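You operate a simulated robot arm through the tools that you are given. There is no shell and no other tool. Be economical: measure what you need, move in short steps, check, and stop when the job is done.

The job below is to be done with a simulated two-armed robot. You get a single attempt, and the scene is never put back.

## Task
Pick up the coolant bottle with one hand, pass it to the other hand and put it on the top of the narrow crate. Set down upright: coolant bottle.

It is judged by the outcome, as a careful person would: the job done as asked, and still so three seconds after it is handed in. It fails if anything else is knocked over, pushed out of place, dropped, spilled or broken.

## Robot
Two 7-joint arms with two-finger grippers on one trunk, on a base that drives. Base frame: it is fixed to the floor where the robot stands at the start and does not move with it; the origin is under the middle of the robot, x ahead of it, y to its left, z up; the surface under the hand at the start is at about z = 0.5. Readings come in m, rad, newtons and seconds.
The left shoulder is at the start at [0.099, 0.216, 1.091], the right one opposite. With the tool pointing down near the work surface each hand reaches from about 0.1 to 0.78 m from the robot's upright axis, wherever it stands, measured 20 degrees to its own side. Places, roughly: top of the narrow crate [-4.1, 0.2, 0.5]. Payload 3.18 kg a hand.
The tool frame of a hand sits at the grasp point between the pads (the TCP): z along the fingers, y along the line on which they close. The tips reach 0.03 m beyond it. The gripper opens to 0.144 m. The gripper's body begins 0.103 m behind the TCP.
Orientation is that of the tool frame in the base frame, as [roll, pitch, yaw] about the fixed x, y, z axes, in that order (R = Rz(yaw) Ry(pitch) Rx(roll)). With the fingers straight down and closing along the base's y, the tool's x points along the base's -x, its y along +y and its z along -z.

## Interface
- The arms move only by the tool move_arm. It takes "left_moves", "right_moves" or both (then of equal length, played together; a hand with none holds still); each is a list of rows, each a list of 6 numbers: the shift along the base's x, y, z in units of 25 mm (1.0 is 25 mm), then the turn, a rotation vector about the base's x, y, z in units of 5 degrees (1.0 is 5 degrees). In form: [[x, y, z, ax, ay, az], ...]. A call has 1 to 20 rows; each row shifts and turns the commanded pose from where the row before left it. "left_fingers" and "right_fingers" are, for a hand that has rows, the gripper command, from -1 (shut) to 1 (fully open), values between in proportion, set as the call begins (left out, the last holds). A call with a number of a shift or a turn outside -1 to 1 is refused whole. Rows are played at 5 a second. More than 0.05 m and 0.15 rad between two rows, or a gripper value outside its range, and nothing of the call is played. A pose out of reach is approached as far as the arm can. The call stops where the force on the tool passes 40 N (or 10 N more than at its start, if that is more) or the arm is blocked; 0.2 s more then pass. The fingers move at their own pace and stop on an object; they squeeze with about 24 N. The grip force told is the motor's: it shows also when the fingers shut on nothing. Time passes only in rows, and 0.2 s behind the last, so rows that do not move let the fingers close. It gives the time, the measured TCP pose, the force on the tool (base axes), the opening and the grip force at its end, in the units of the frame above (readings bear some noise), with the torque about the TCP (base axes, N m) and any sound that the robot's microphone picked up.
- Cameras (640 x 400 px; columns grow to the right, rows downward): "scene" is now at [0.1822, -0.0374, 1.2551]; the picture's right is [-0.50, -0.87, 0.00], its down [-0.68, 0.39, -0.62] and it looks along [0.53, -0.31, -0.79] (base axes); focal length 290 px, centre (320, 200). "left" rides on the left gripper at [0.076, -0.016, -0.143] in its tool frame; the picture's right is [0.21, 0.98, 0.00], its down [-0.84, 0.18, -0.51] and it looks along [-0.50, 0.11, 0.86] (tool axes); focal length 218 px, centre (320, 200). "right" rides on the right gripper at [0.076, 0.016, -0.143] in its tool frame; the picture's right is [-0.21, 0.98, 0.00], its down [-0.84, -0.18, -0.51] and it looks along [-0.50, -0.11, 0.86] (tool axes); focal length 218 px, centre (320, 200). There is no depth. A picture from a camera that has moved, and an enlarged one, comes with that camera's place and axes in the base frame and with its lens.
- capture(camera): a new picture of that camera. No time passes.
- lift_body(by): slides the trunk up (or, below 0, down) by that many m; the arms and the scene camera ride with it, the base frame stays. It gives what a move gives, with no picture.
- base_move(legs): drives the robot by 1 to 6 legs, each [ahead, left, turn to the left] in m, m and rad, along the robot's own axes; the way and the turn of a leg run together, so that a leg with both is an arc; at most 1.5 m and 3.142 rad a leg. The arms and the cameras ride along, it lands a little off, and it stops where it bumps. It gives what a move gives.
- aim_head(pan, tilt): turns the head with the scene camera to pan (to the left, within 1.396 rad either way) and tilt (down, from -0.506 to 1.204), counted from straight ahead of the robot. It gives what a move gives.
- enlarge(camera, box): a new picture of the part [left, top, right, bottom] of that camera's present view, enlarged. No time passes.
- job_done(): hands the job in; it is judged then, once.

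Work in short steps. Places have to be worked out from the pictures, the camera data and where the tool is seen: move nearer, look again, correct. Check each grasp and each placing, and mend what went wrong. You have 120 turns and 88 pictures in all, those below and enlarged ones among them. Open the grippers and draw the arms clear of the work before you hand the job in, unless the task says otherwise; then end with one line.

The tools are called after "Emit:" as name(argument=value, ...) on one line, values as JSON. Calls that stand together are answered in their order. move_arm: Moves the arms, as the interface text tells. Its arguments: {"type":"object","properties":{"left_moves":{"type":"array","items":{"type":"array","items":{"type":"number"}}},"left_fingers":{"type":"number"},"right_moves":{"type":"array","items":{"type":"array","items":{"type":"number"}}},"right_fingers":{"type":"number"}},"required":[]} The other tools are called the same way: lift_body (by) slides the trunk up or down; base_move (legs) drives the base; aim_head (pan, tilt) turns the head that bears the scene camera; capture (camera) takes a picture; enlarge (camera, box) takes an enlarged picture of a part of a camera's view; job_done () hands the job in.

At the start:

```text
clock: 0.0
left_position: [0.5717, 0.0102, 0.8444]
left_tcp_rot: [-3.141, 0.0, -3.14]
left_ft_force: [-0.8, -0.5, 0.7]
left_moment: [-0.02, 0.02, 0.03]
left_finger_gap: 0.1442
left_grasp_force: 0.0
right_position: [0.4422, -0.4598, 0.7843]
right_tcp_rot: [-3.141, 0.0, -3.141]
right_ft_force: [-0.6, -0.9, -0.2]
right_moment: [0.01, -0.02, 0.0]
right_finger_gap: 0.1442
right_grasp_force: 0.1
trunk travel left (down, up): [-0.175, 0.194]
robot x, y, heading: [0.0027, -0.0022, -0.002]
head pan, tilt: [-0.524, 0.906]
```

scene: 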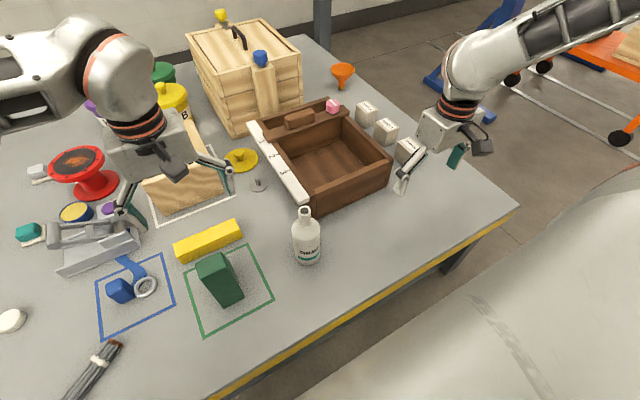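
right: 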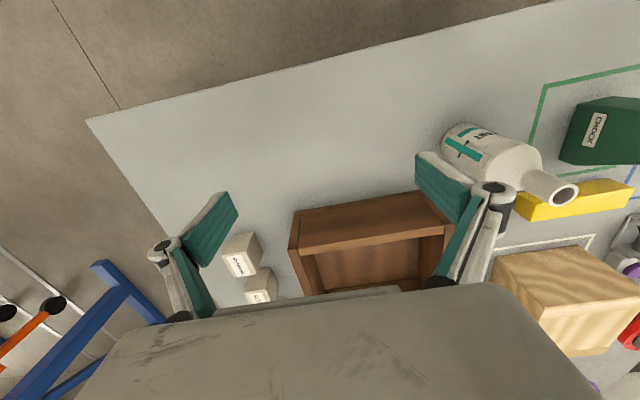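
left: 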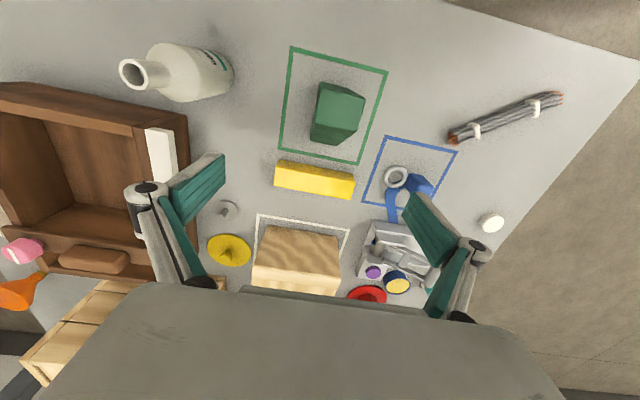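

The white bottle reads as standing at about (0.53, -0.19). I check its label and shape before moving.

Emit:
enlarge(camera="scene", box=[240, 180, 400, 280])

Emit:
enlarge(camera="scene", box=[180, 0, 340, 100])

```text
4.00 times, centred on (320, 230) of scene
camera zoom: at [0.1822, -0.0374, 1.2551], right [-0.5, -0.87, 0.0], down [-0.68, 0.39, -0.62], along [0.53, -0.31, -0.79], focal length 1160 px, centre (320, 80)
```

zoom: 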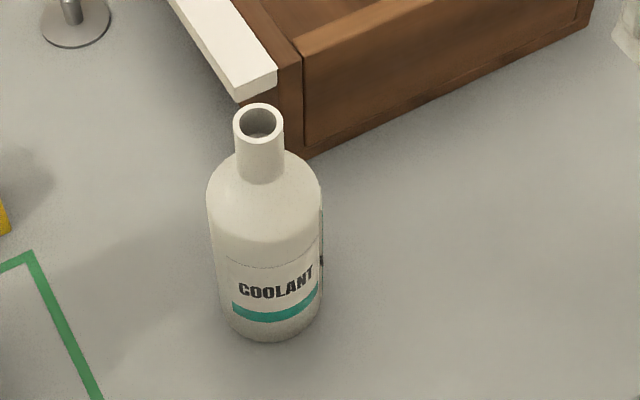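

```text
4.00 times, centred on (260, 50) of scene
camera zoom: at [0.1822, -0.0374, 1.2551], right [-0.5, -0.87, 0.0], down [-0.68, 0.39, -0.62], along [0.53, -0.31, -0.79], focal length 1160 px, centre (560, 800)
```

zoom: 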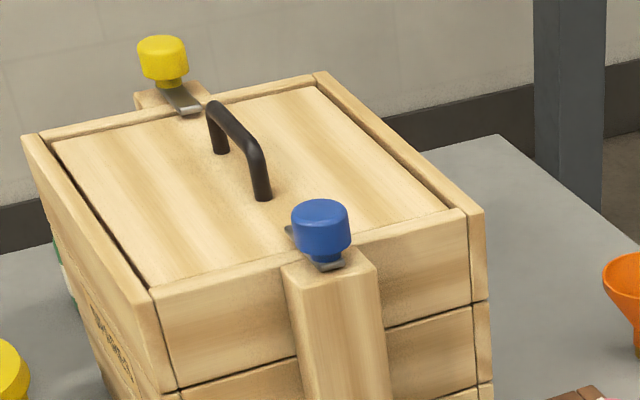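

The white bottle is the coolant: an open bottle with its axis near (0.52, -0.198), mouth at z≈0.74 and neck from 0.68 up. I plan to grip the neck from above with the right hand. First I move the left hand aside and bring the right one close, above mouth height.

Emit:
move_arm(left_moves=[[-0.5, 0.9, 0, 0, 0, 0], [-0.5, 0.9, 0, 0, 0, 0], [-0.5, 0.9, 0, 0, 0, 0], [-0.5, 0.9, 0, 0, 0, 0], [-0.5, 0.9, 0, 0, 0, 0], [-0.5, 0.9, 0, 0, 0, 0], [-0.5, 0.9, 0, 0, 0, 0], [-0.5, 0.9, 0, 0, 0, 0], [0, 0, 0, 0, 0, 0], [0, 0, 0, 0, 0, 0], [0, 0, 0, 0, 0, 0], [0, 0, 0, 0, 0, 0], [0, 0, 0, 0, 0, 0]], right_moves=[[0, 0, 1, 0, 0, 0], [0, 0, 1, 0, 0, 0], [0, 0, 1, 0, 0, 0], [0.3, 0.8, 0, 0, 0, 0], [0.3, 0.8, 0, 0, 0, 0], [0.3, 0.8, 0, 0, 0, 0], [0.3, 0.8, 0, 0, 0, 0], [0.3, 0.8, 0, 0, 0, 0], [0.3, 0.8, 0, 0, 0, 0], [0.3, 0.8, 0, 0, 0, 0], [0.3, 0.8, 0, 0, 0, 0], [0.3, 0.8, 0, 0, 0, 0], [0.3, 0.8, 0, 0, 0, 0]], right_fingers=0.3)

Emit:
capture(camera="right")

Emit:
capture(camera="scene")

```text
clock: 2.8
left_position: [0.471, 0.1904, 0.843]
left_tcp_rot: [-3.142, 0.0, -3.14]
left_ft_force: [0.5, -0.4, -0.3]
left_moment: [0.0, 0.04, 0.04]
left_finger_gap: 0.1439
left_grasp_force: 0.1
right_position: [0.5185, -0.2587, 0.8587]
right_tcp_rot: [3.141, -0.001, -3.142]
right_ft_force: [-0.2, -0.5, -0.9]
right_moment: [0.03, 0.05, -0.02]
right_finger_gap: 0.0935
right_grasp_force: 0.0
trunk travel left (down, up): [-0.175, 0.194]
robot x, y, heading: [0.0015, 0.0012, 0.001]
head pan, tilt: [-0.524, 0.906]
```

```text
82 pictures are left
camera right: at [0.4425, -0.2426, 1.002], right [0.21, 0.98, 0.0], down [0.84, -0.18, 0.51], along [0.5, -0.11, -0.86], focal length 218 px, centre (320, 200)
```

right: 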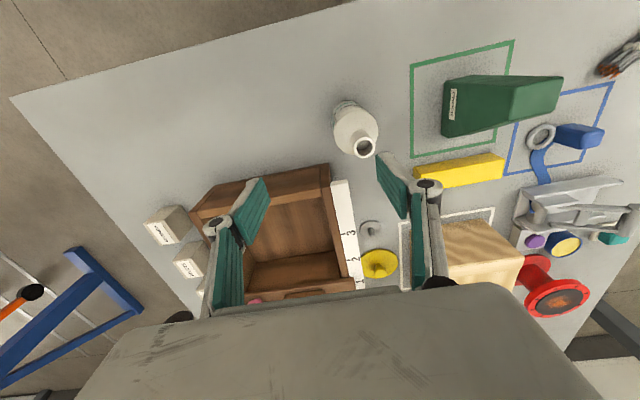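

```text
81 pictures are left
camera scene: at [0.1827, -0.0373, 1.255], right [-0.5, -0.87, 0.0], down [-0.68, 0.39, -0.62], along [0.53, -0.31, -0.79], focal length 290 px, centre (320, 200)
```

scene: 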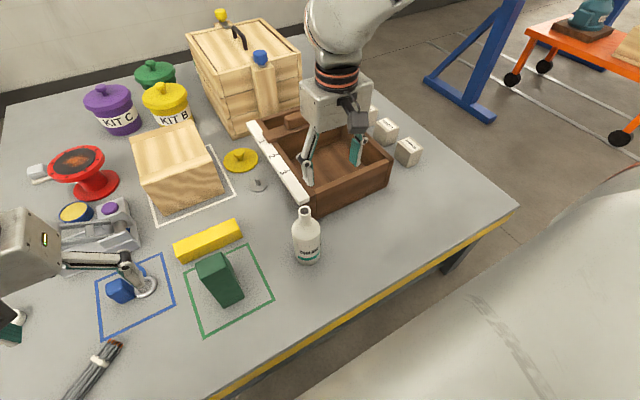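

The two views put the mouth at about (0.53, -0.204). I move over it with the tips just above the mouth and look again.

Emit:
move_arm(right_moves=[[0.2, 0.8, 0, 0, 0, 0], [0.2, 0.8, 0, 0, 0, 0], [0.06, 0.6, 0, 0, 0, 0], [0, 0, -0.9, 0, 0, 0], [0, 0, -0.9, 0, 0, 0]])

Emit:
capture(camera="right")

Emit:
enlarge(camera="scene", box=[240, 130, 400, 230])

```text
clock: 4.0
left_position: [0.472, 0.1897, 0.8436]
left_tcp_rot: [-3.141, -0.001, -3.139]
left_ft_force: [0.5, 0.1, 0.0]
left_moment: [-0.02, 0.01, 0.0]
left_finger_gap: 0.1442
left_grasp_force: 0.1
right_position: [0.5297, -0.2042, 0.8139]
right_tcp_rot: [-3.14, 0.002, -3.141]
right_ft_force: [0.4, -0.6, -1.0]
right_moment: [0.04, 0.02, -0.03]
right_finger_gap: 0.0934
right_grasp_force: 0.0
trunk travel left (down, up): [-0.175, 0.194]
robot x, y, heading: [-0.0001, -0.0025, 0.001]
head pan, tilt: [-0.524, 0.906]
```

```text
80 pictures are left
camera right: at [0.454, -0.1878, 0.9564], right [0.21, 0.98, 0.0], down [0.84, -0.18, 0.51], along [0.5, -0.11, -0.86], focal length 218 px, centre (320, 200)
```

right: 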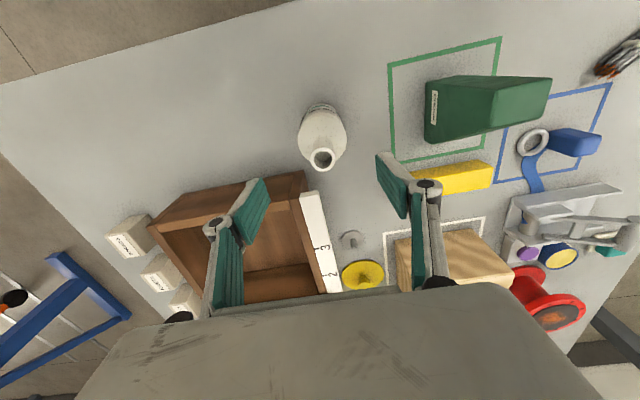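

```text
4.00 times, centred on (320, 180) of scene
camera zoom: at [0.1826, -0.0375, 1.255], right [-0.5, -0.87, 0.0], down [-0.68, 0.39, -0.62], along [0.53, -0.31, -0.79], focal length 1160 px, centre (320, 280)
```

zoom: 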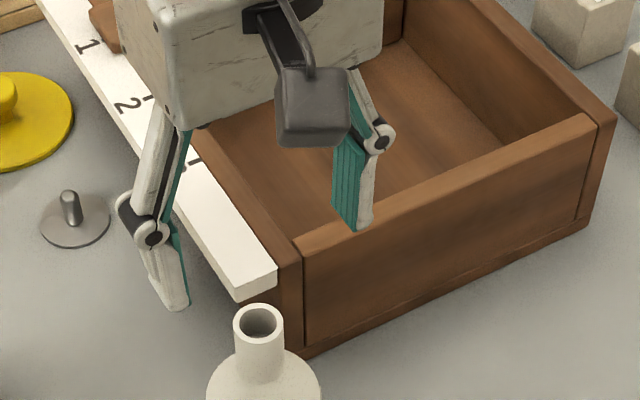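

Triangulating gives a mouth at (0.537, -0.203, 0.725). I shift +7 mm in x and go down so that the pads straddle the neck.

Emit:
move_arm(right_moves=[[0.28, 0.04, 0, 0, 0, 0], [0, 0, -0.8, 0, 0, 0], [0, 0, -0.8, 0, 0, 0], [0, 0, -0.8, 0, 0, 0], [0, 0, -0.8, 0, 0, 0], [0, 0, -0.8, 0, 0, 0], [0, 0, -0.3, 0, 0, 0]])

Emit:
enlarge(camera="scene", box=[240, 150, 400, 250])

Emit:
capture(camera="right")

```text
clock: 5.6
left_position: [0.471, 0.19, 0.8438]
left_tcp_rot: [3.141, 0.0, -3.14]
left_ft_force: [0.1, -0.2, -0.3]
left_moment: [0.03, 0.03, 0.03]
left_finger_gap: 0.1438
left_grasp_force: 0.0
right_position: [0.5365, -0.2037, 0.7064]
right_tcp_rot: [-3.141, -0.001, -3.141]
right_ft_force: [-0.4, 0.2, 0.3]
right_moment: [-0.02, -0.04, -0.03]
right_finger_gap: 0.0936
right_grasp_force: 0.0
trunk travel left (down, up): [-0.175, 0.194]
robot x, y, heading: [0.0022, -0.0023, 0.003]
head pan, tilt: [-0.524, 0.906]
```

```text
4.00 times, centred on (320, 200) of scene
camera zoom: at [0.1821, -0.0374, 1.2552], right [-0.5, -0.87, 0.0], down [-0.68, 0.39, -0.62], along [0.53, -0.31, -0.79], focal length 1160 px, centre (320, 200)
```

zoom: 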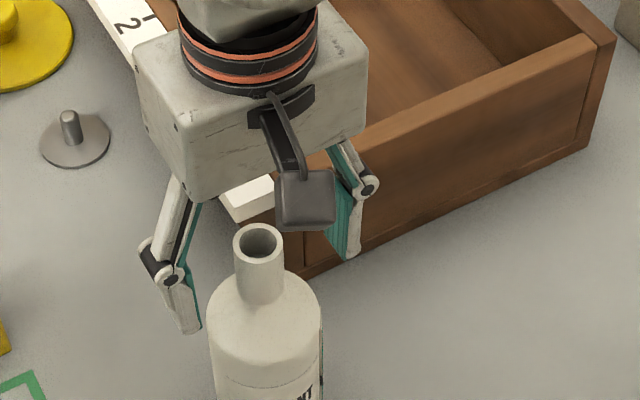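

```text
77 pictures are left
camera right: at [0.4605, -0.1877, 0.8495], right [0.21, 0.98, 0.0], down [0.84, -0.18, 0.51], along [0.5, -0.11, -0.86], focal length 218 px, centre (320, 200)
```

right: 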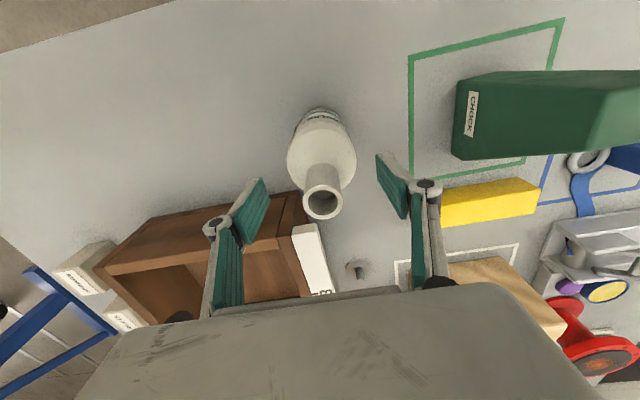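

The mouth works out at (0.535, -0.203) and the TCP is at (0.5365, -0.2037), so they are aligned. I close the right fingers on the neck.

Emit:
move_arm(right_moves=[[0, 0, 0, 0, 0, 0], [0, 0, 0, 0, 0, 0], [0, 0, 0, 0, 0, 0], [0, 0, 0, 0, 0, 0]], right_fingers=-1)

Emit:
enlarge(camera="scene", box=[240, 170, 400, 270])

```text
clock: 6.6
left_position: [0.4703, 0.1897, 0.8447]
left_tcp_rot: [3.141, 0.001, -3.14]
left_ft_force: [0.3, 0.2, 0.0]
left_moment: [-0.02, 0.02, -0.02]
left_finger_gap: 0.1442
left_grasp_force: 0.0
right_position: [0.5372, -0.2039, 0.7066]
right_tcp_rot: [3.141, 0.002, -3.141]
right_ft_force: [0.3, 0.6, 0.8]
right_moment: [0.0, -0.02, -0.01]
right_finger_gap: 0.0286
right_grasp_force: 24.1
trunk travel left (down, up): [-0.175, 0.194]
robot x, y, heading: [0.004, 0.0012, -0.004]
head pan, tilt: [-0.524, 0.906]
```

```text
4.00 times, centred on (320, 220) of scene
camera zoom: at [0.1822, -0.0374, 1.2551], right [-0.5, -0.87, 0.0], down [-0.68, 0.39, -0.62], along [0.53, -0.31, -0.79], focal length 1160 px, centre (320, 120)
```

zoom: 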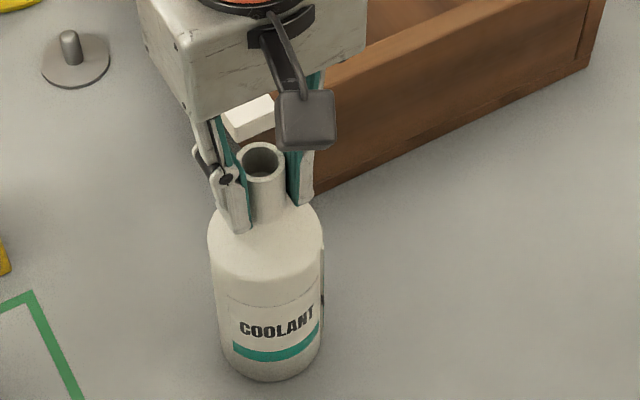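

The gap is 28.6 mm with full grip, so the neck is held. I lift straight up 0.15 m.

Emit:
move_arm(right_moves=[[0, 0, 0.4, 0, 0, 0], [0, 0, 0.6, 0, 0, 0], [0, 0, 0.8, 0, 0, 0], [0, 0, 0.8, 0, 0, 0], [0, 0, 0.8, 0, 0, 0], [0, 0, 0.8, 0, 0, 0], [0, 0, 0.8, 0, 0, 0], [0, 0, 0.6, 0, 0, 0], [0, 0, 0.4, 0, 0, 0]])

Emit:
capture(camera="scene")

```text
clock: 8.6
left_position: [0.4718, 0.1896, 0.8439]
left_tcp_rot: [-3.141, 0.0, -3.14]
left_ft_force: [0.5, -0.5, -0.6]
left_moment: [-0.03, 0.03, -0.02]
left_finger_gap: 0.1438
left_grasp_force: 0.1
right_position: [0.5365, -0.2037, 0.8563]
right_tcp_rot: [-3.141, 0.0, 3.141]
right_ft_force: [0.8, -0.3, -5.1]
right_moment: [-0.01, 0.02, 0.04]
right_finger_gap: 0.0285
right_grasp_force: 24.4
trunk travel left (down, up): [-0.175, 0.194]
robot x, y, heading: [-0.0008, -0.0007, 0.001]
head pan, tilt: [-0.524, 0.906]
```

```text
75 pictures are left
camera scene: at [0.1824, -0.0375, 1.2551], right [-0.5, -0.87, 0.0], down [-0.68, 0.39, -0.62], along [0.53, -0.31, -0.79], focal length 290 px, centre (320, 200)
```

scene: 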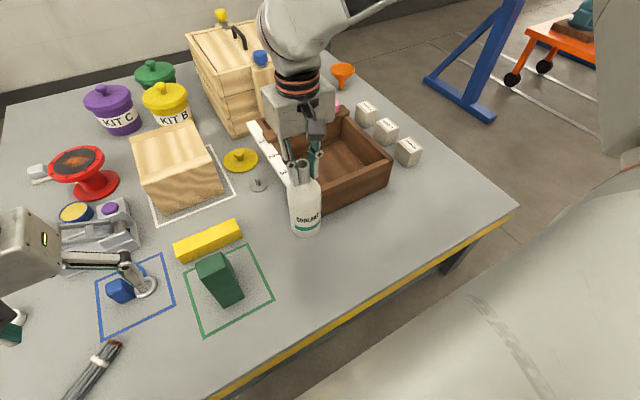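

The bottle is up, weighs about 0.5 kg, and hangs upright. Before driving I look to both sides for the crate and obstacles.

Emit:
aim_head(pan=1.396, tilt=0.35)

Emit:
capture(camera="scene")

Emit:
aim_head(pan=-1.396, tilt=0.35)

Emit:
capture(camera="scene")

```text
clock: 10.5
left_position: [0.4713, 0.1887, 0.8435]
left_tcp_rot: [-3.141, 0.0, -3.139]
left_ft_force: [0.1, 0.0, -0.4]
left_moment: [-0.01, -0.02, -0.03]
left_finger_gap: 0.1437
left_grasp_force: 0.1
right_position: [0.5358, -0.2043, 0.8559]
right_tcp_rot: [-3.141, 0.0, 3.141]
right_ft_force: [0.3, 0.2, -3.9]
right_moment: [-0.01, 0.01, 0.03]
right_finger_gap: 0.0284
right_grasp_force: 24.0
trunk travel left (down, up): [-0.175, 0.194]
robot x, y, heading: [-0.0028, -0.0016, 0.001]
head pan, tilt: [1.396, 0.351]
```

```text
74 pictures are left
camera scene: at [0.1336, 0.0918, 1.303], right [0.98, -0.17, 0.0], down [-0.06, -0.34, -0.94], along [0.16, 0.92, -0.34], focal length 290 px, centre (320, 200)
```

scene: 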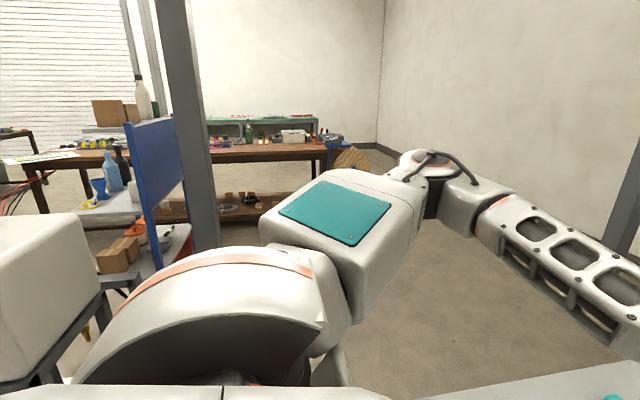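

```text
clock: 12.9
left_position: [0.4712, 0.1898, 0.8445]
left_tcp_rot: [3.141, -0.001, -3.139]
left_ft_force: [0.3, -0.1, -0.7]
left_moment: [-0.01, -0.01, 0.0]
left_finger_gap: 0.1439
left_grasp_force: 0.0
right_position: [0.5365, -0.2037, 0.856]
right_tcp_rot: [3.141, 0.0, 3.139]
right_ft_force: [0.2, -0.5, -4.3]
right_moment: [-0.01, 0.01, -0.03]
right_finger_gap: 0.0282
right_grasp_force: 24.2
trunk travel left (down, up): [-0.175, 0.194]
robot x, y, heading: [-0.0019, 0.0001, -0.0]
head pan, tilt: [-1.396, 0.351]
```

```text
73 pictures are left
camera scene: at [0.1336, -0.0916, 1.303], right [-0.98, -0.17, 0.0], down [-0.06, 0.34, -0.94], along [0.16, -0.92, -0.34], focal length 290 px, centre (320, 200)
```

scene: 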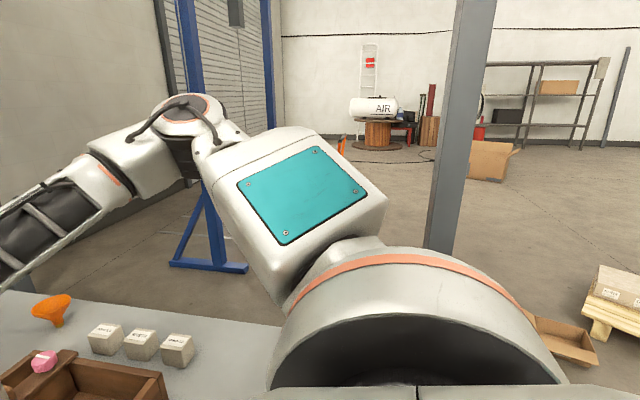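

The corridor behind is unseen, but the seen side obstacles (pallet near (-1.2,-1.6), shelf to the far left) are off the path. I draw the bottle in closer and then back off a little.

Emit:
move_arm(right_moves=[[-0.4, 0, 0.4, 0, 0, 0], [-0.7, 0, 0.4, 0, 0, 0], [-0.8, 0, 0.4, 0, 0, 0], [-0.8, 0, 0.4, 0, 0, 0], [-0.8, 0, 0.4, 0, 0, 0], [-0.7, 0, 0.4, 0, 0, 0], [-0.4, 0, 0.2, 0, 0, 0]])

Emit:
base_move(legs=[[-0.4, 0, 0]])

Emit:
aim_head(pan=1.396, tilt=0.6)

Emit:
capture(camera="scene")

```text
clock: 14.5
left_position: [0.4721, 0.1894, 0.8436]
left_tcp_rot: [-3.14, -0.002, -3.139]
left_ft_force: [-0.1, 0.0, 0.2]
left_moment: [0.02, 0.02, 0.01]
left_finger_gap: 0.1441
left_grasp_force: 0.2
right_position: [0.4222, -0.2035, 0.9222]
right_tcp_rot: [3.14, 0.0, -3.141]
right_ft_force: [0.2, -0.2, -4.8]
right_moment: [0.0, 0.04, -0.01]
right_finger_gap: 0.0283
right_grasp_force: 23.3
trunk travel left (down, up): [-0.175, 0.194]
robot x, y, heading: [0.0027, 0.0015, 0.004]
head pan, tilt: [-1.396, 0.351]
```

```text
clock: 17.0
left_position: [0.0713, 0.1901, 0.8433]
left_tcp_rot: [-3.141, 0.0, -3.137]
left_ft_force: [-0.1, 0.1, 0.4]
left_moment: [0.0, -0.03, -0.04]
left_finger_gap: 0.1439
left_grasp_force: 0.1
right_position: [0.0241, -0.2029, 0.9218]
right_tcp_rot: [-3.14, 0.001, -3.137]
right_ft_force: [0.4, -0.6, -4.8]
right_moment: [0.01, 0.03, 0.02]
right_finger_gap: 0.0282
right_grasp_force: 23.8
trunk travel left (down, up): [-0.175, 0.194]
robot x, y, heading: [-0.398, -0.001, 0.002]
head pan, tilt: [-1.396, 0.351]
```

```text
clock: 19.5
left_position: [0.0716, 0.1917, 0.844]
left_tcp_rot: [-3.14, 0.001, -3.137]
left_ft_force: [-0.7, 0.2, -0.2]
left_moment: [0.0, -0.02, -0.02]
left_finger_gap: 0.144
left_grasp_force: 0.0
right_position: [0.0264, -0.2031, 0.9224]
right_tcp_rot: [-3.141, 0.0, -3.136]
right_ft_force: [0.0, 0.2, -4.7]
right_moment: [0.01, 0.04, 0.03]
right_finger_gap: 0.0286
right_grasp_force: 23.5
trunk travel left (down, up): [-0.175, 0.194]
robot x, y, heading: [-0.3999, -0.0052, 0.001]
head pan, tilt: [1.396, 0.6]
```

```text
72 pictures are left
camera scene: at [-0.2664, 0.0869, 1.2802], right [0.99, -0.17, 0.0], down [-0.1, -0.56, -0.83], along [0.14, 0.81, -0.56], focal length 290 px, centre (320, 200)
```

scene: 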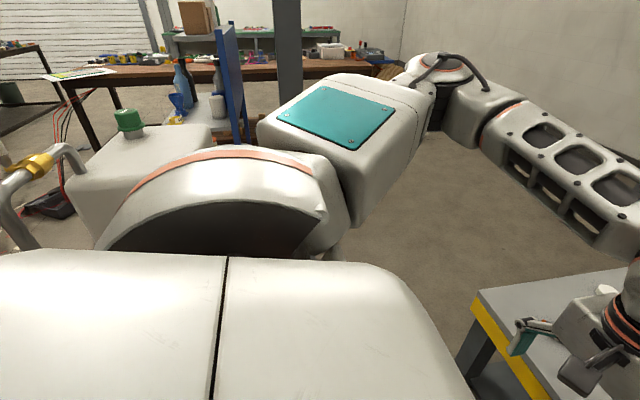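

A tank sits left-rear at roughly (-1, 1.7), outside the turning circle. I turn left 90° in place and look along the corridor towards the crate.

Emit:
base_move(legs=[[0, 0, 1.57]])

Emit:
capture(camera="scene")

```text
clock: 23.8
left_position: [-0.5999, 0.4654, 0.8441]
left_tcp_rot: [3.141, 0.002, -1.543]
left_ft_force: [-0.2, 0.0, -0.9]
left_moment: [0.0, -0.02, 0.02]
left_finger_gap: 0.1444
left_grasp_force: 0.1
right_position: [-0.2047, 0.4267, 0.9215]
right_tcp_rot: [-3.141, 0.001, -1.55]
right_ft_force: [0.0, 0.0, -4.7]
right_moment: [0.0, -0.05, -0.01]
right_finger_gap: 0.0281
right_grasp_force: 23.9
trunk travel left (down, up): [-0.175, 0.194]
robot x, y, heading: [-0.3961, -0.0008, 1.598]
head pan, tilt: [1.396, 0.6]
```

```text
71 pictures are left
camera scene: at [-0.4902, 0.1312, 1.2802], right [0.15, 0.99, 0.0], down [0.56, -0.09, -0.83], along [-0.82, 0.12, -0.56], focal length 290 px, centre (320, 200)
```

scene: 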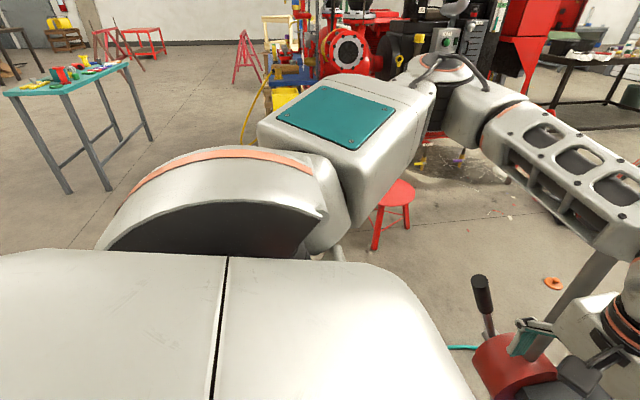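

There's a red machine (lever press?) close to the left hand. I look ahead and down to see clearances before turning further.

Emit:
aim_head(pan=0.5, tilt=0.6)

Emit:
capture(camera="scene")

Emit:
capture(camera="left")

```text
clock: 25.0
left_position: [-0.5979, 0.4657, 0.8426]
left_tcp_rot: [3.141, -0.002, -1.544]
left_ft_force: [-0.6, -0.4, -0.6]
left_moment: [-0.02, 0.0, 0.04]
left_finger_gap: 0.1441
left_grasp_force: 0.1
right_position: [-0.2035, 0.4268, 0.9217]
right_tcp_rot: [-3.14, 0.0, -1.548]
right_ft_force: [-0.4, -0.4, -5.3]
right_moment: [-0.01, 0.0, -0.01]
right_finger_gap: 0.0283
right_grasp_force: 24.5
trunk travel left (down, up): [-0.175, 0.194]
robot x, y, heading: [-0.3969, -0.0008, 1.597]
head pan, tilt: [0.499, 0.6]
```

```text
70 pictures are left
camera scene: at [-0.4468, 0.1944, 1.2802], right [0.87, 0.5, 0.0], down [0.28, -0.49, -0.82], along [-0.41, 0.71, -0.57], focal length 290 px, centre (320, 200)
```

scene: 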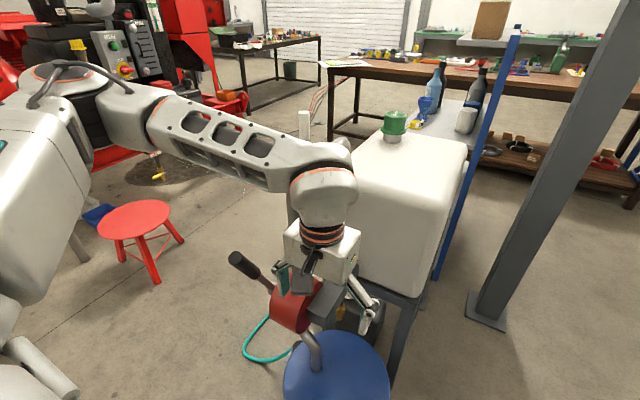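

```text
69 pictures are left
camera left: at [-0.5813, 0.3906, 0.9869], right [-0.97, -0.23, 0.0], down [-0.2, 0.84, 0.51], along [-0.12, 0.49, -0.86], focal length 218 px, centre (320, 200)
```

left: 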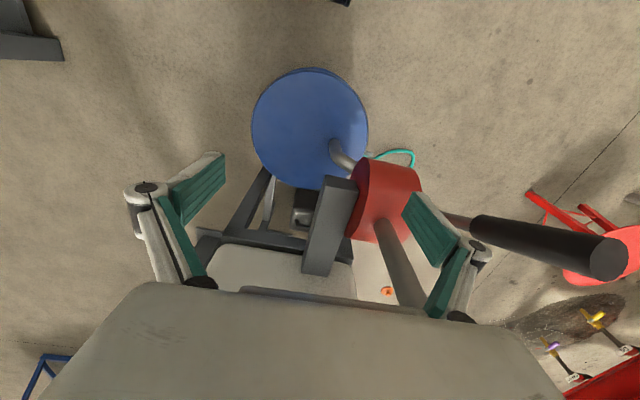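

The left hand is right above a drum pump with a handle. I raise the left hand straight up and draw it in, clear of it.

Emit:
move_arm(left_moves=[[0, 0, 1, 0, 0, 0], [0, 0, 1, 0, 0, 0], [0, 0, 1, 0, 0, 0], [0, 0, 1, 0, 0, 0], [0, 0, 1, 0, 0, 0], [0, 0, 1, 0, 0, 0], [0, -0.5, 1, 0, 0, 0], [0, -0.8, 0.5, 0, 0, 0], [0, -0.8, 0, 0, 0, 0]])

Emit:
capture(camera="scene")

```text
clock: 27.0
left_position: [-0.6004, 0.4133, 1.032]
left_tcp_rot: [3.141, -0.001, -1.545]
left_ft_force: [-0.4, 0.6, -0.5]
left_moment: [0.0, 0.01, -0.03]
left_finger_gap: 0.1437
left_grasp_force: 0.1
right_position: [-0.2032, 0.4265, 0.9224]
right_tcp_rot: [-3.14, -0.002, -1.549]
right_ft_force: [0.4, 0.0, -6.0]
right_moment: [-0.01, -0.02, 0.0]
right_finger_gap: 0.0286
right_grasp_force: 23.8
trunk travel left (down, up): [-0.175, 0.194]
robot x, y, heading: [-0.3959, 0.0009, 1.592]
head pan, tilt: [0.499, 0.6]
```

```text
68 pictures are left
camera scene: at [-0.4469, 0.1943, 1.2803], right [0.87, 0.5, 0.0], down [0.28, -0.49, -0.83], along [-0.41, 0.71, -0.56], focal length 290 px, centre (320, 200)
```

scene: 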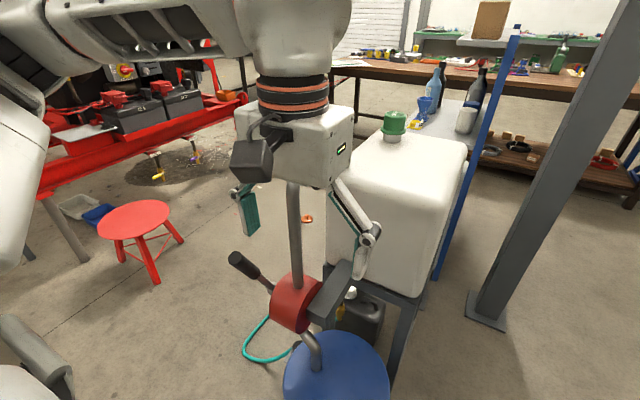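

I check where that vertical pipe is relative to the left hand.

Emit:
capture(camera="left")

Emit:
aim_head(pan=0.0, tilt=0.7)

Emit:
capture(camera="scene")

```text
67 pictures are left
camera left: at [-0.5812, 0.3375, 1.1751], right [-0.97, -0.23, 0.0], down [-0.2, 0.84, 0.51], along [-0.12, 0.49, -0.86], focal length 218 px, centre (320, 200)
```

left: 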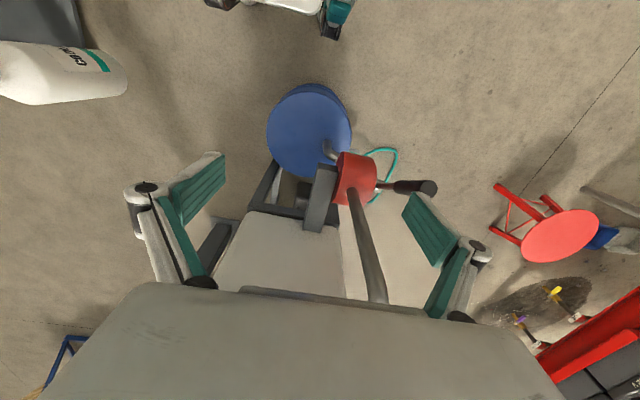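

```text
clock: 27.9
left_position: [-0.6003, 0.4139, 1.031]
left_tcp_rot: [-3.141, -0.001, -1.543]
left_ft_force: [0.0, 0.7, -0.3]
left_moment: [0.01, -0.01, 0.01]
left_finger_gap: 0.1438
left_grasp_force: 0.2
right_position: [-0.2056, 0.4261, 0.9214]
right_tcp_rot: [3.141, 0.0, -1.547]
right_ft_force: [0.0, -0.6, -5.4]
right_moment: [-0.01, -0.01, -0.04]
right_finger_gap: 0.0286
right_grasp_force: 23.7
trunk travel left (down, up): [-0.175, 0.194]
robot x, y, heading: [-0.4001, 0.0016, 1.595]
head pan, tilt: [0.0, 0.7]
```

```text
66 pictures are left
camera scene: at [-0.4047, 0.2028, 1.2716], right [1.0, 0.02, 0.0], down [0.02, -0.64, -0.76], along [-0.02, 0.76, -0.64], focal length 290 px, centre (320, 200)
```

scene: 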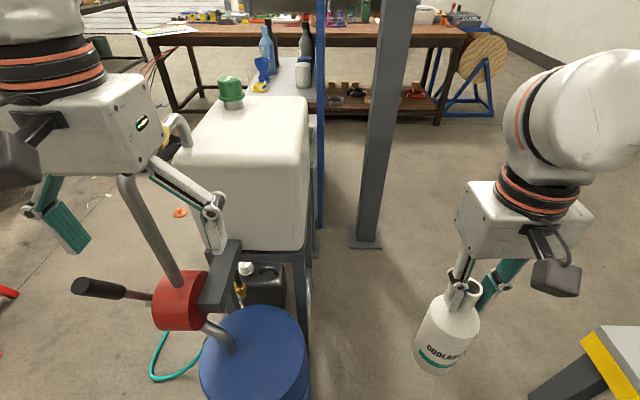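

The pump and its handle stand at ~0.65–0.75 m radius from my axis. I back away 0.3 m to gain clearance, then turn the remaining ~90° left to face the crate direction.

Emit:
base_move(legs=[[-0.35, 0, 0], [0, 0, 0.8]])

Emit:
capture(camera="scene")

Emit:
aim_head(pan=0.78, tilt=0.4)

Emit:
capture(camera="scene")

```text
clock: 32.2
left_position: [-0.8264, -0.2029, 1.031]
left_tcp_rot: [-3.141, 0.001, -0.743]
left_ft_force: [0.4, 0.0, 0.5]
left_moment: [0.0, -0.01, -0.02]
left_finger_gap: 0.1441
left_grasp_force: 0.1
right_position: [-0.5633, 0.0901, 0.922]
right_tcp_rot: [-3.141, 0.0, -0.745]
right_ft_force: [0.3, -0.4, -4.9]
right_moment: [-0.01, -0.04, 0.02]
right_finger_gap: 0.0284
right_grasp_force: 24.1
trunk travel left (down, up): [-0.175, 0.194]
robot x, y, heading: [-0.3894, -0.3458, 2.398]
head pan, tilt: [0.0, 0.7]
```

```text
65 pictures are left
camera scene: at [-0.5413, -0.2084, 1.2716], right [0.68, 0.74, 0.0], down [0.47, -0.44, -0.76], along [-0.56, 0.52, -0.64], focal length 290 px, centre (320, 200)
```

scene: 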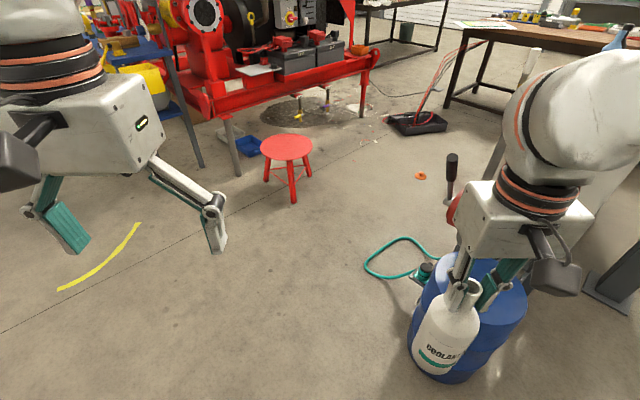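

```text
clock: 33.4
left_position: [-0.8272, -0.2039, 1.0316]
left_tcp_rot: [3.141, 0.0, -0.742]
left_ft_force: [0.5, 0.4, -0.1]
left_moment: [0.0, 0.02, -0.02]
left_finger_gap: 0.144
left_grasp_force: 0.0
right_position: [-0.562, 0.089, 0.9212]
right_tcp_rot: [-3.141, 0.0, -0.745]
right_ft_force: [0.1, -0.3, -4.9]
right_moment: [0.01, 0.0, 0.01]
right_finger_gap: 0.0282
right_grasp_force: 24.1
trunk travel left (down, up): [-0.175, 0.194]
robot x, y, heading: [-0.3908, -0.3437, 2.4]
head pan, tilt: [0.78, 0.4]
```

```text
64 pictures are left
camera scene: at [-0.5712, -0.269, 1.2984], right [-0.04, 1.0, 0.0], down [0.39, 0.01, -0.92], along [-0.92, -0.03, -0.39], focal length 290 px, centre (320, 200)
```

scene: 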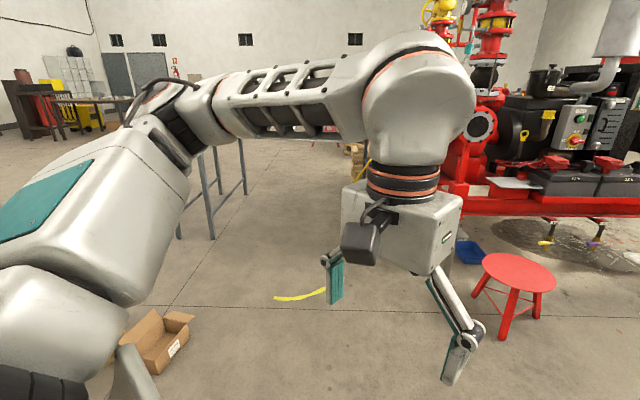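

The corridor at y≈-0.3 lies between the stool (-1.75, 0.63) and the cardboard box (-1.65, -1.2). I finish the turn towards -x and look ahead.

Emit:
base_move(legs=[[0, 0, 0.74]])

Emit:
aim_head(pan=0, tilt=0.4)

Emit:
capture(camera="scene")

```text
clock: 35.7
left_position: [-0.8106, -0.5329, 1.0318]
left_tcp_rot: [3.141, -0.002, -0.01]
left_ft_force: [-0.7, 0.1, 0.4]
left_moment: [0.07, 0.06, -0.03]
left_finger_gap: 0.144
left_grasp_force: 0.1
right_position: [-0.8098, -0.1377, 0.9213]
right_tcp_rot: [3.141, 0.001, -0.009]
right_ft_force: [0.6, 0.6, -5.5]
right_moment: [0.03, -0.04, -0.02]
right_finger_gap: 0.0282
right_grasp_force: 23.9
trunk travel left (down, up): [-0.175, 0.194]
robot x, y, heading: [-0.3939, -0.3456, 3.129]
head pan, tilt: [0.78, 0.4]
```

```text
clock: 36.8
left_position: [-0.811, -0.5316, 1.0313]
left_tcp_rot: [3.141, 0.0, -0.009]
left_ft_force: [0.6, -0.4, 0.3]
left_moment: [-0.02, 0.0, 0.0]
left_finger_gap: 0.144
left_grasp_force: 0.1
right_position: [-0.8105, -0.1375, 0.9216]
right_tcp_rot: [3.141, -0.001, -0.011]
right_ft_force: [-0.3, 0.1, -5.5]
right_moment: [-0.04, -0.03, 0.0]
right_finger_gap: 0.0284
right_grasp_force: 24.3
trunk travel left (down, up): [-0.175, 0.194]
robot x, y, heading: [-0.3913, -0.3456, 3.128]
head pan, tilt: [0.0, 0.4]
```

```text
63 pictures are left
camera scene: at [-0.6026, -0.3439, 1.2984], right [0.01, 1.0, 0.0], down [0.39, 0.0, -0.92], along [-0.92, 0.01, -0.39], focal length 290 px, centre (320, 200)
```

scene: 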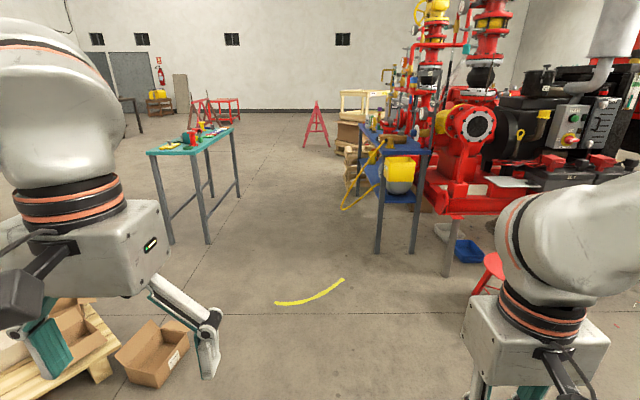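

The crate location projects to about pixel (362, 148), beside the blue cart. I enlarge there.

Emit:
enlarge(camera="scene", box=[280, 80, 440, 180])

```text
4.00 times, centred on (360, 130) of scene
camera zoom: at [-0.6026, -0.3439, 1.2984], right [0.01, 1.0, 0.0], down [0.39, 0.0, -0.92], along [-0.92, 0.01, -0.39], focal length 1160 px, centre (160, 480)
```

zoom: 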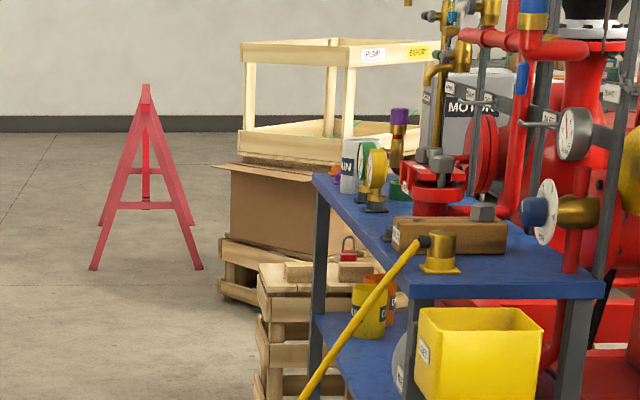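

The narrow slatted crate stands just behind the blue cart, with something (padlock, wood pieces) seen near it. I drive along the corridor, drifting a bit left to stay clear of the cart.

Emit:
base_move(legs=[[1.4, 0, 0.01], [0.7, 0.2, 0]])

Emit:
capture(camera="scene")

Emit:
aim_head(pan=-0.5, tilt=0.5)

Emit:
capture(camera="scene")

```text
clock: 47.4
left_position: [-2.9232, -0.717, 1.0318]
left_tcp_rot: [-3.14, 0.001, -0.004]
left_ft_force: [-0.3, -0.1, -0.8]
left_moment: [0.0, 0.01, -0.01]
left_finger_gap: 0.1439
left_grasp_force: 0.1
right_position: [-2.9249, -0.3229, 0.9208]
right_tcp_rot: [3.14, -0.002, -0.007]
right_ft_force: [-0.2, 0.5, -5.5]
right_moment: [0.02, -0.05, 0.01]
right_finger_gap: 0.0282
right_grasp_force: 23.8
trunk travel left (down, up): [-0.175, 0.194]
robot x, y, heading: [-2.5018, -0.5311, 3.135]
head pan, tilt: [0.0, 0.4]
```

```text
61 pictures are left
camera scene: at [-2.7161, -0.529, 1.2984], right [0.01, 1.0, 0.0], down [0.39, 0.0, -0.92], along [-0.92, 0.01, -0.39], focal length 290 px, centre (320, 200)
```

scene: 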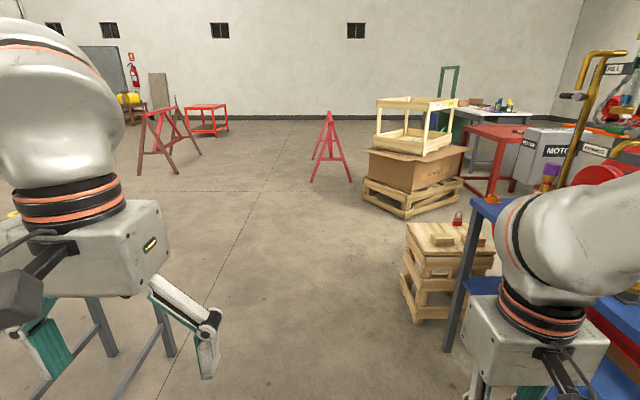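

```text
clock: 48.4
left_position: [-2.9241, -0.7182, 1.0307]
left_tcp_rot: [3.141, 0.0, -0.003]
left_ft_force: [0.7, -0.6, -0.5]
left_moment: [0.01, -0.03, 0.01]
left_finger_gap: 0.1437
left_grasp_force: 0.0
right_position: [-2.9253, -0.324, 0.9204]
right_tcp_rot: [3.141, -0.002, -0.007]
right_ft_force: [0.7, 0.0, -4.6]
right_moment: [0.03, -0.07, 0.02]
right_finger_gap: 0.0283
right_grasp_force: 23.8
trunk travel left (down, up): [-0.175, 0.194]
robot x, y, heading: [-2.5086, -0.5329, 3.137]
head pan, tilt: [-0.499, 0.499]
```

```text
60 pictures are left
camera scene: at [-2.7029, -0.4855, 1.2893], right [0.48, 0.88, 0.0], down [0.42, -0.23, -0.88], along [-0.77, 0.42, -0.48], focal length 290 px, centre (320, 200)
```

scene: 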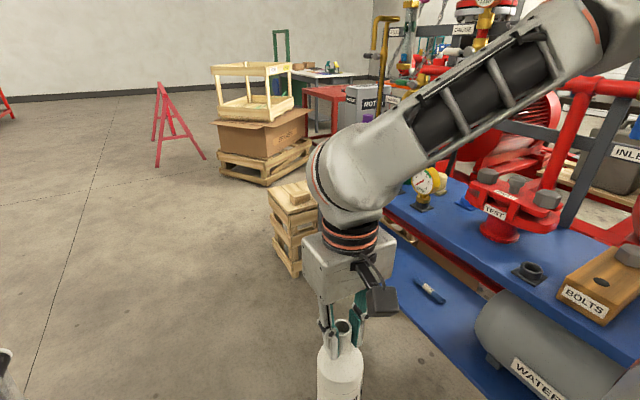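

Emit:
aim_head(pan=0, tilt=0.5)

Emit:
enlarge(camera="scene", box=[360, 140, 520, 240])

```text
clock: 49.3
left_position: [-2.9228, -0.718, 1.031]
left_tcp_rot: [3.14, 0.0, -0.002]
left_ft_force: [0.7, -0.4, 1.0]
left_moment: [0.01, -0.02, 0.04]
left_finger_gap: 0.144
left_grasp_force: 0.0
right_position: [-2.9255, -0.3252, 0.9218]
right_tcp_rot: [3.141, -0.001, -0.008]
right_ft_force: [-0.4, -0.2, -4.7]
right_moment: [0.03, -0.04, -0.04]
right_finger_gap: 0.0282
right_grasp_force: 24.0
trunk travel left (down, up): [-0.175, 0.194]
robot x, y, heading: [-2.5026, -0.5279, 3.138]
head pan, tilt: [0.0, 0.499]
```

```text
4.00 times, centred on (440, 190) of scene
camera zoom: at [-2.7142, -0.5288, 1.2893], right [0.01, 1.0, 0.0], down [0.48, 0.0, -0.88], along [-0.88, 0.01, -0.48], focal length 1160 px, centre (-160, 240)
```

zoom: 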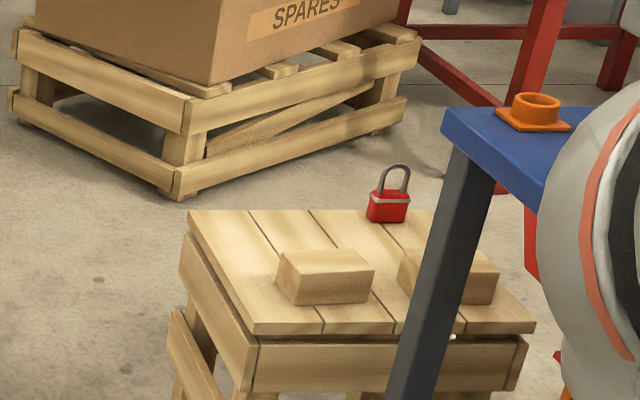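

The narrow crate's top spans roughly x[-4.24,-3.91], y[0,0.355], with two wood blocks (x≈-4.04..-3.97) and a padlock at (-4.21, 0.29) on it. The free area is around (-4.14, 0.11). I drive alongside and turn right to face the crate.

Emit:
base_move(legs=[[1.5, 0, 0], [0.1, 0, 0], [0, 0, -1.565]])

Emit:
aim_head(pan=0, tilt=0.8)

Emit:
capture(camera="scene")

```text
clock: 61.3
left_position: [-4.2984, -0.0979, 1.0317]
left_tcp_rot: [-3.142, 0.0, -1.577]
left_ft_force: [0.0, 0.2, -0.2]
left_moment: [0.01, 0.04, -0.02]
left_finger_gap: 0.1439
left_grasp_force: 0.0
right_position: [-3.9033, -0.0984, 0.9211]
right_tcp_rot: [-3.14, -0.002, -1.582]
right_ft_force: [-0.3, 0.0, -5.1]
right_moment: [0.02, -0.03, 0.0]
right_finger_gap: 0.0283
right_grasp_force: 23.9
trunk travel left (down, up): [-0.175, 0.194]
robot x, y, heading: [-4.1141, -0.5187, 1.564]
head pan, tilt: [0.0, 0.499]
```

```text
clock: 62.1
left_position: [-4.2986, -0.0984, 1.0317]
left_tcp_rot: [3.141, 0.0, -1.577]
left_ft_force: [0.3, -0.2, -0.5]
left_moment: [-0.02, 0.02, 0.0]
left_finger_gap: 0.144
left_grasp_force: 0.1
right_position: [-3.9033, -0.0977, 0.9205]
right_tcp_rot: [-3.14, -0.002, -1.581]
right_ft_force: [-0.4, 0.1, -4.6]
right_moment: [-0.02, -0.02, -0.01]
right_finger_gap: 0.0281
right_grasp_force: 24.1
trunk travel left (down, up): [-0.175, 0.194]
robot x, y, heading: [-4.1123, -0.5197, 1.567]
head pan, tilt: [0.0, 0.799]
```

```text
58 pictures are left
camera scene: at [-4.1106, -0.3192, 1.2634], right [1.0, -0.01, 0.0], down [-0.01, -0.72, -0.7], along [0.01, 0.7, -0.72], focal length 290 px, centre (320, 200)
```

scene: 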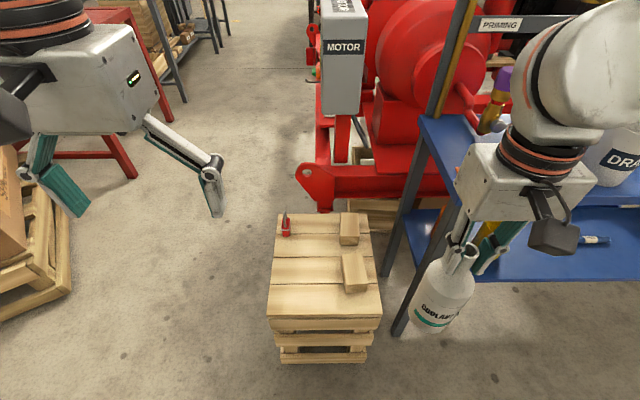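

The robot faces the crate; corner readings agree with earlier ones. Next I bring the bottle to (-4.05, 0.05) for the handover and begin yawing the left hand 45° to the right, keeping it off to the left.

Emit:
move_arm(left_moves=[[-0.15, 0.2, 0, 0, 0, -1], [-0.15, 0.2, 0, 0, 0, -1], [-0.15, 0.2, 0, 0, 0, -1], [-0.15, 0.2, 0, 0, 0, -1], [-0.15, 0.2, 0, 0, 0, -1], [-0.15, 0.2, 0, 0, 0, -1], [-0.15, 0.2, 0, 0, 0, -1], [-0.15, 0.2, 0, 0, 0, -1], [-0.15, 0.2, 0, 0, 0, -1]], right_moves=[[-0.65, 0.65, 0, 0, 0, 0], [-0.65, 0.65, 0, 0, 0, 0], [-0.65, 0.65, 0, 0, 0, 0], [-0.65, 0.65, 0, 0, 0, 0], [-0.65, 0.65, 0, 0, 0, 0], [-0.65, 0.65, 0, 0, 0, 0], [-0.65, 0.65, 0, 0, 0, 0], [-0.65, 0.65, 0, 0, 0, 0], [-0.65, 0.65, 0, 0, 0, 0]])

Emit:
capture(camera="scene")

```text
clock: 64.1
left_position: [-4.3197, -0.0704, 1.0291]
left_tcp_rot: [3.134, -0.005, -2.095]
left_ft_force: [0.0, 0.2, -0.3]
left_moment: [-0.02, 0.03, 0.0]
left_finger_gap: 0.1438
left_grasp_force: 0.1
left hand out of reach, approached as far as the arm can: row 6, 7, 8, 9
right_position: [-3.9691, -0.035, 0.9201]
right_tcp_rot: [-3.141, 0.0, -1.583]
right_ft_force: [-0.6, 0.5, -4.7]
right_moment: [-0.04, -0.04, 0.05]
right_finger_gap: 0.0281
right_grasp_force: 24.3
right hand out of reach, approached as far as the arm can: row 5, 6, 7, 8, 9
trunk travel left (down, up): [-0.175, 0.194]
robot x, y, heading: [-4.1119, -0.5212, 1.563]
head pan, tilt: [0.0, 0.799]
```

```text
57 pictures are left
camera scene: at [-4.1109, -0.3191, 1.2633], right [1.0, -0.01, 0.0], down [-0.01, -0.72, -0.7], along [0.01, 0.7, -0.72], focal length 290 px, centre (320, 200)
```

scene: 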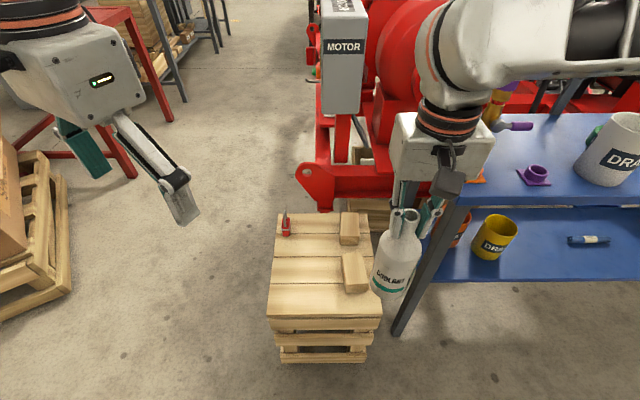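

Both hands hit reach limits at this height with the tool down. Earlier, lower poses were reachable, so I lower the right hand 8 cm (bottle bottom still ~9 cm above the blocks) and see where it lands.

Emit:
move_arm(right_moves=[[0, 0, -0.8, 0, 0, 0], [0, 0, -0.8, 0, 0, 0], [0, 0, -0.8, 0, 0, 0], [0, 0, -0.8, 0, 0, 0]])

Emit:
capture(camera="scene")

```text
clock: 65.1
left_position: [-4.3189, -0.0708, 1.0296]
left_tcp_rot: [3.135, -0.006, -2.093]
left_ft_force: [-0.7, 0.3, 0.1]
left_moment: [0.01, -0.01, -0.02]
left_finger_gap: 0.1441
left_grasp_force: 0.0
right_position: [-3.9684, -0.0341, 0.8397]
right_tcp_rot: [3.142, -0.002, -1.58]
right_ft_force: [-0.8, -0.4, -4.7]
right_moment: [0.0, -0.01, 0.03]
right_finger_gap: 0.0284
right_grasp_force: 24.4
trunk travel left (down, up): [-0.175, 0.194]
robot x, y, heading: [-4.113, -0.5192, 1.558]
head pan, tilt: [0.0, 0.799]
```

```text
56 pictures are left
camera scene: at [-4.1105, -0.3187, 1.2632], right [1.0, -0.01, 0.0], down [-0.01, -0.72, -0.7], along [0.01, 0.7, -0.72], focal length 290 px, centre (320, 200)
```

scene: 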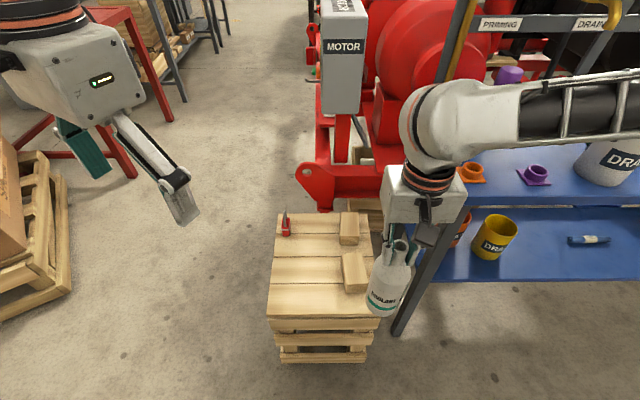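

The commanded pose follows the reached one, good. Now I lower the left hand 15 cm too, shift the bottle 6 cm left, and finish the left hand's yaw.

Emit:
move_arm(left_moves=[[0, 0, -1, 0, 0, 0], [0, 0, -1, 0, 0, 0], [0, 0, -1, 0, 0, 0], [0, 0, -1, 0, 0, 0], [0, 0, -1, 0, 0, 0], [0, 0, -1, 0, 0, 0], [0, 0, 0, 0, 0, -1], [0, 0, 0, 0, 0, -1], [0, 0, 0, 0, 0, -1]], right_moves=[[-0.3, 0.15, 0, 0, 0, 0], [-0.3, 0.15, 0, 0, 0, 0], [-0.3, 0.15, 0, 0, 0, 0], [-0.3, 0.15, 0, 0, 0, 0], [-0.3, 0.15, 0, 0, 0, 0], [-0.3, 0.15, 0, 0, 0, 0], [-0.3, 0.15, 0, 0, 0, 0], [-0.3, 0.15, 0, 0, 0, 0], [0, 0, 0, 0, 0, 0]])

```text
clock: 67.1
left_position: [-4.3177, -0.0718, 0.8806]
left_tcp_rot: [3.134, -0.002, -2.356]
left_ft_force: [-0.4, 0.3, 0.1]
left_moment: [0.03, 0.03, -0.01]
left_finger_gap: 0.1442
left_grasp_force: 0.0
right_position: [-3.967, -0.0336, 0.8418]
right_tcp_rot: [-3.141, 0.001, -1.581]
right_ft_force: [-0.6, -0.1, -4.5]
right_moment: [-0.02, 0.01, 0.05]
right_finger_gap: 0.0279
right_grasp_force: 23.7
right hand out of reach, approached as far as the arm can: row 1, 2, 3, 4, 5, 6, 7, 8
trunk travel left (down, up): [-0.175, 0.194]
robot x, y, heading: [-4.1115, -0.5181, 1.561]
head pan, tilt: [0.0, 0.799]
```

The left hand is in place, but the right hand is stuck at a joint limit in this orientation. I try yawing the right tool a little (the bottle is round) to see whether it frees leftward movement.

Emit:
move_arm(right_moves=[[0, 0, 0, 0, 0, 1], [0, 0, 0, 0, 0, 1], [0, 0, 0, 0, 0, 1], [-0.4, 0, 0, 0, 0, 0], [-0.4, 0, 0, 0, 0, 0], [-0.4, 0, 0, 0, 0, 0], [-0.4, 0, 0, 0, 0, 0]])

```text
clock: 68.7
left_position: [-4.3191, -0.0719, 0.8789]
left_tcp_rot: [3.134, -0.005, -2.354]
left_ft_force: [1.1, -0.3, -0.4]
left_moment: [0.02, 0.01, -0.01]
left_finger_gap: 0.1441
left_grasp_force: 0.1
right_position: [-3.967, -0.0334, 0.8413]
right_tcp_rot: [-3.141, 0.0, -1.32]
right_ft_force: [0.2, 0.2, -4.7]
right_moment: [-0.04, -0.04, 0.0]
right_finger_gap: 0.0282
right_grasp_force: 24.7
right hand out of reach, approached as far as the arm can: row 4, 5, 6, 7
trunk travel left (down, up): [-0.175, 0.194]
robot x, y, heading: [-4.1105, -0.5189, 1.563]
head pan, tilt: [0.0, 0.799]
```

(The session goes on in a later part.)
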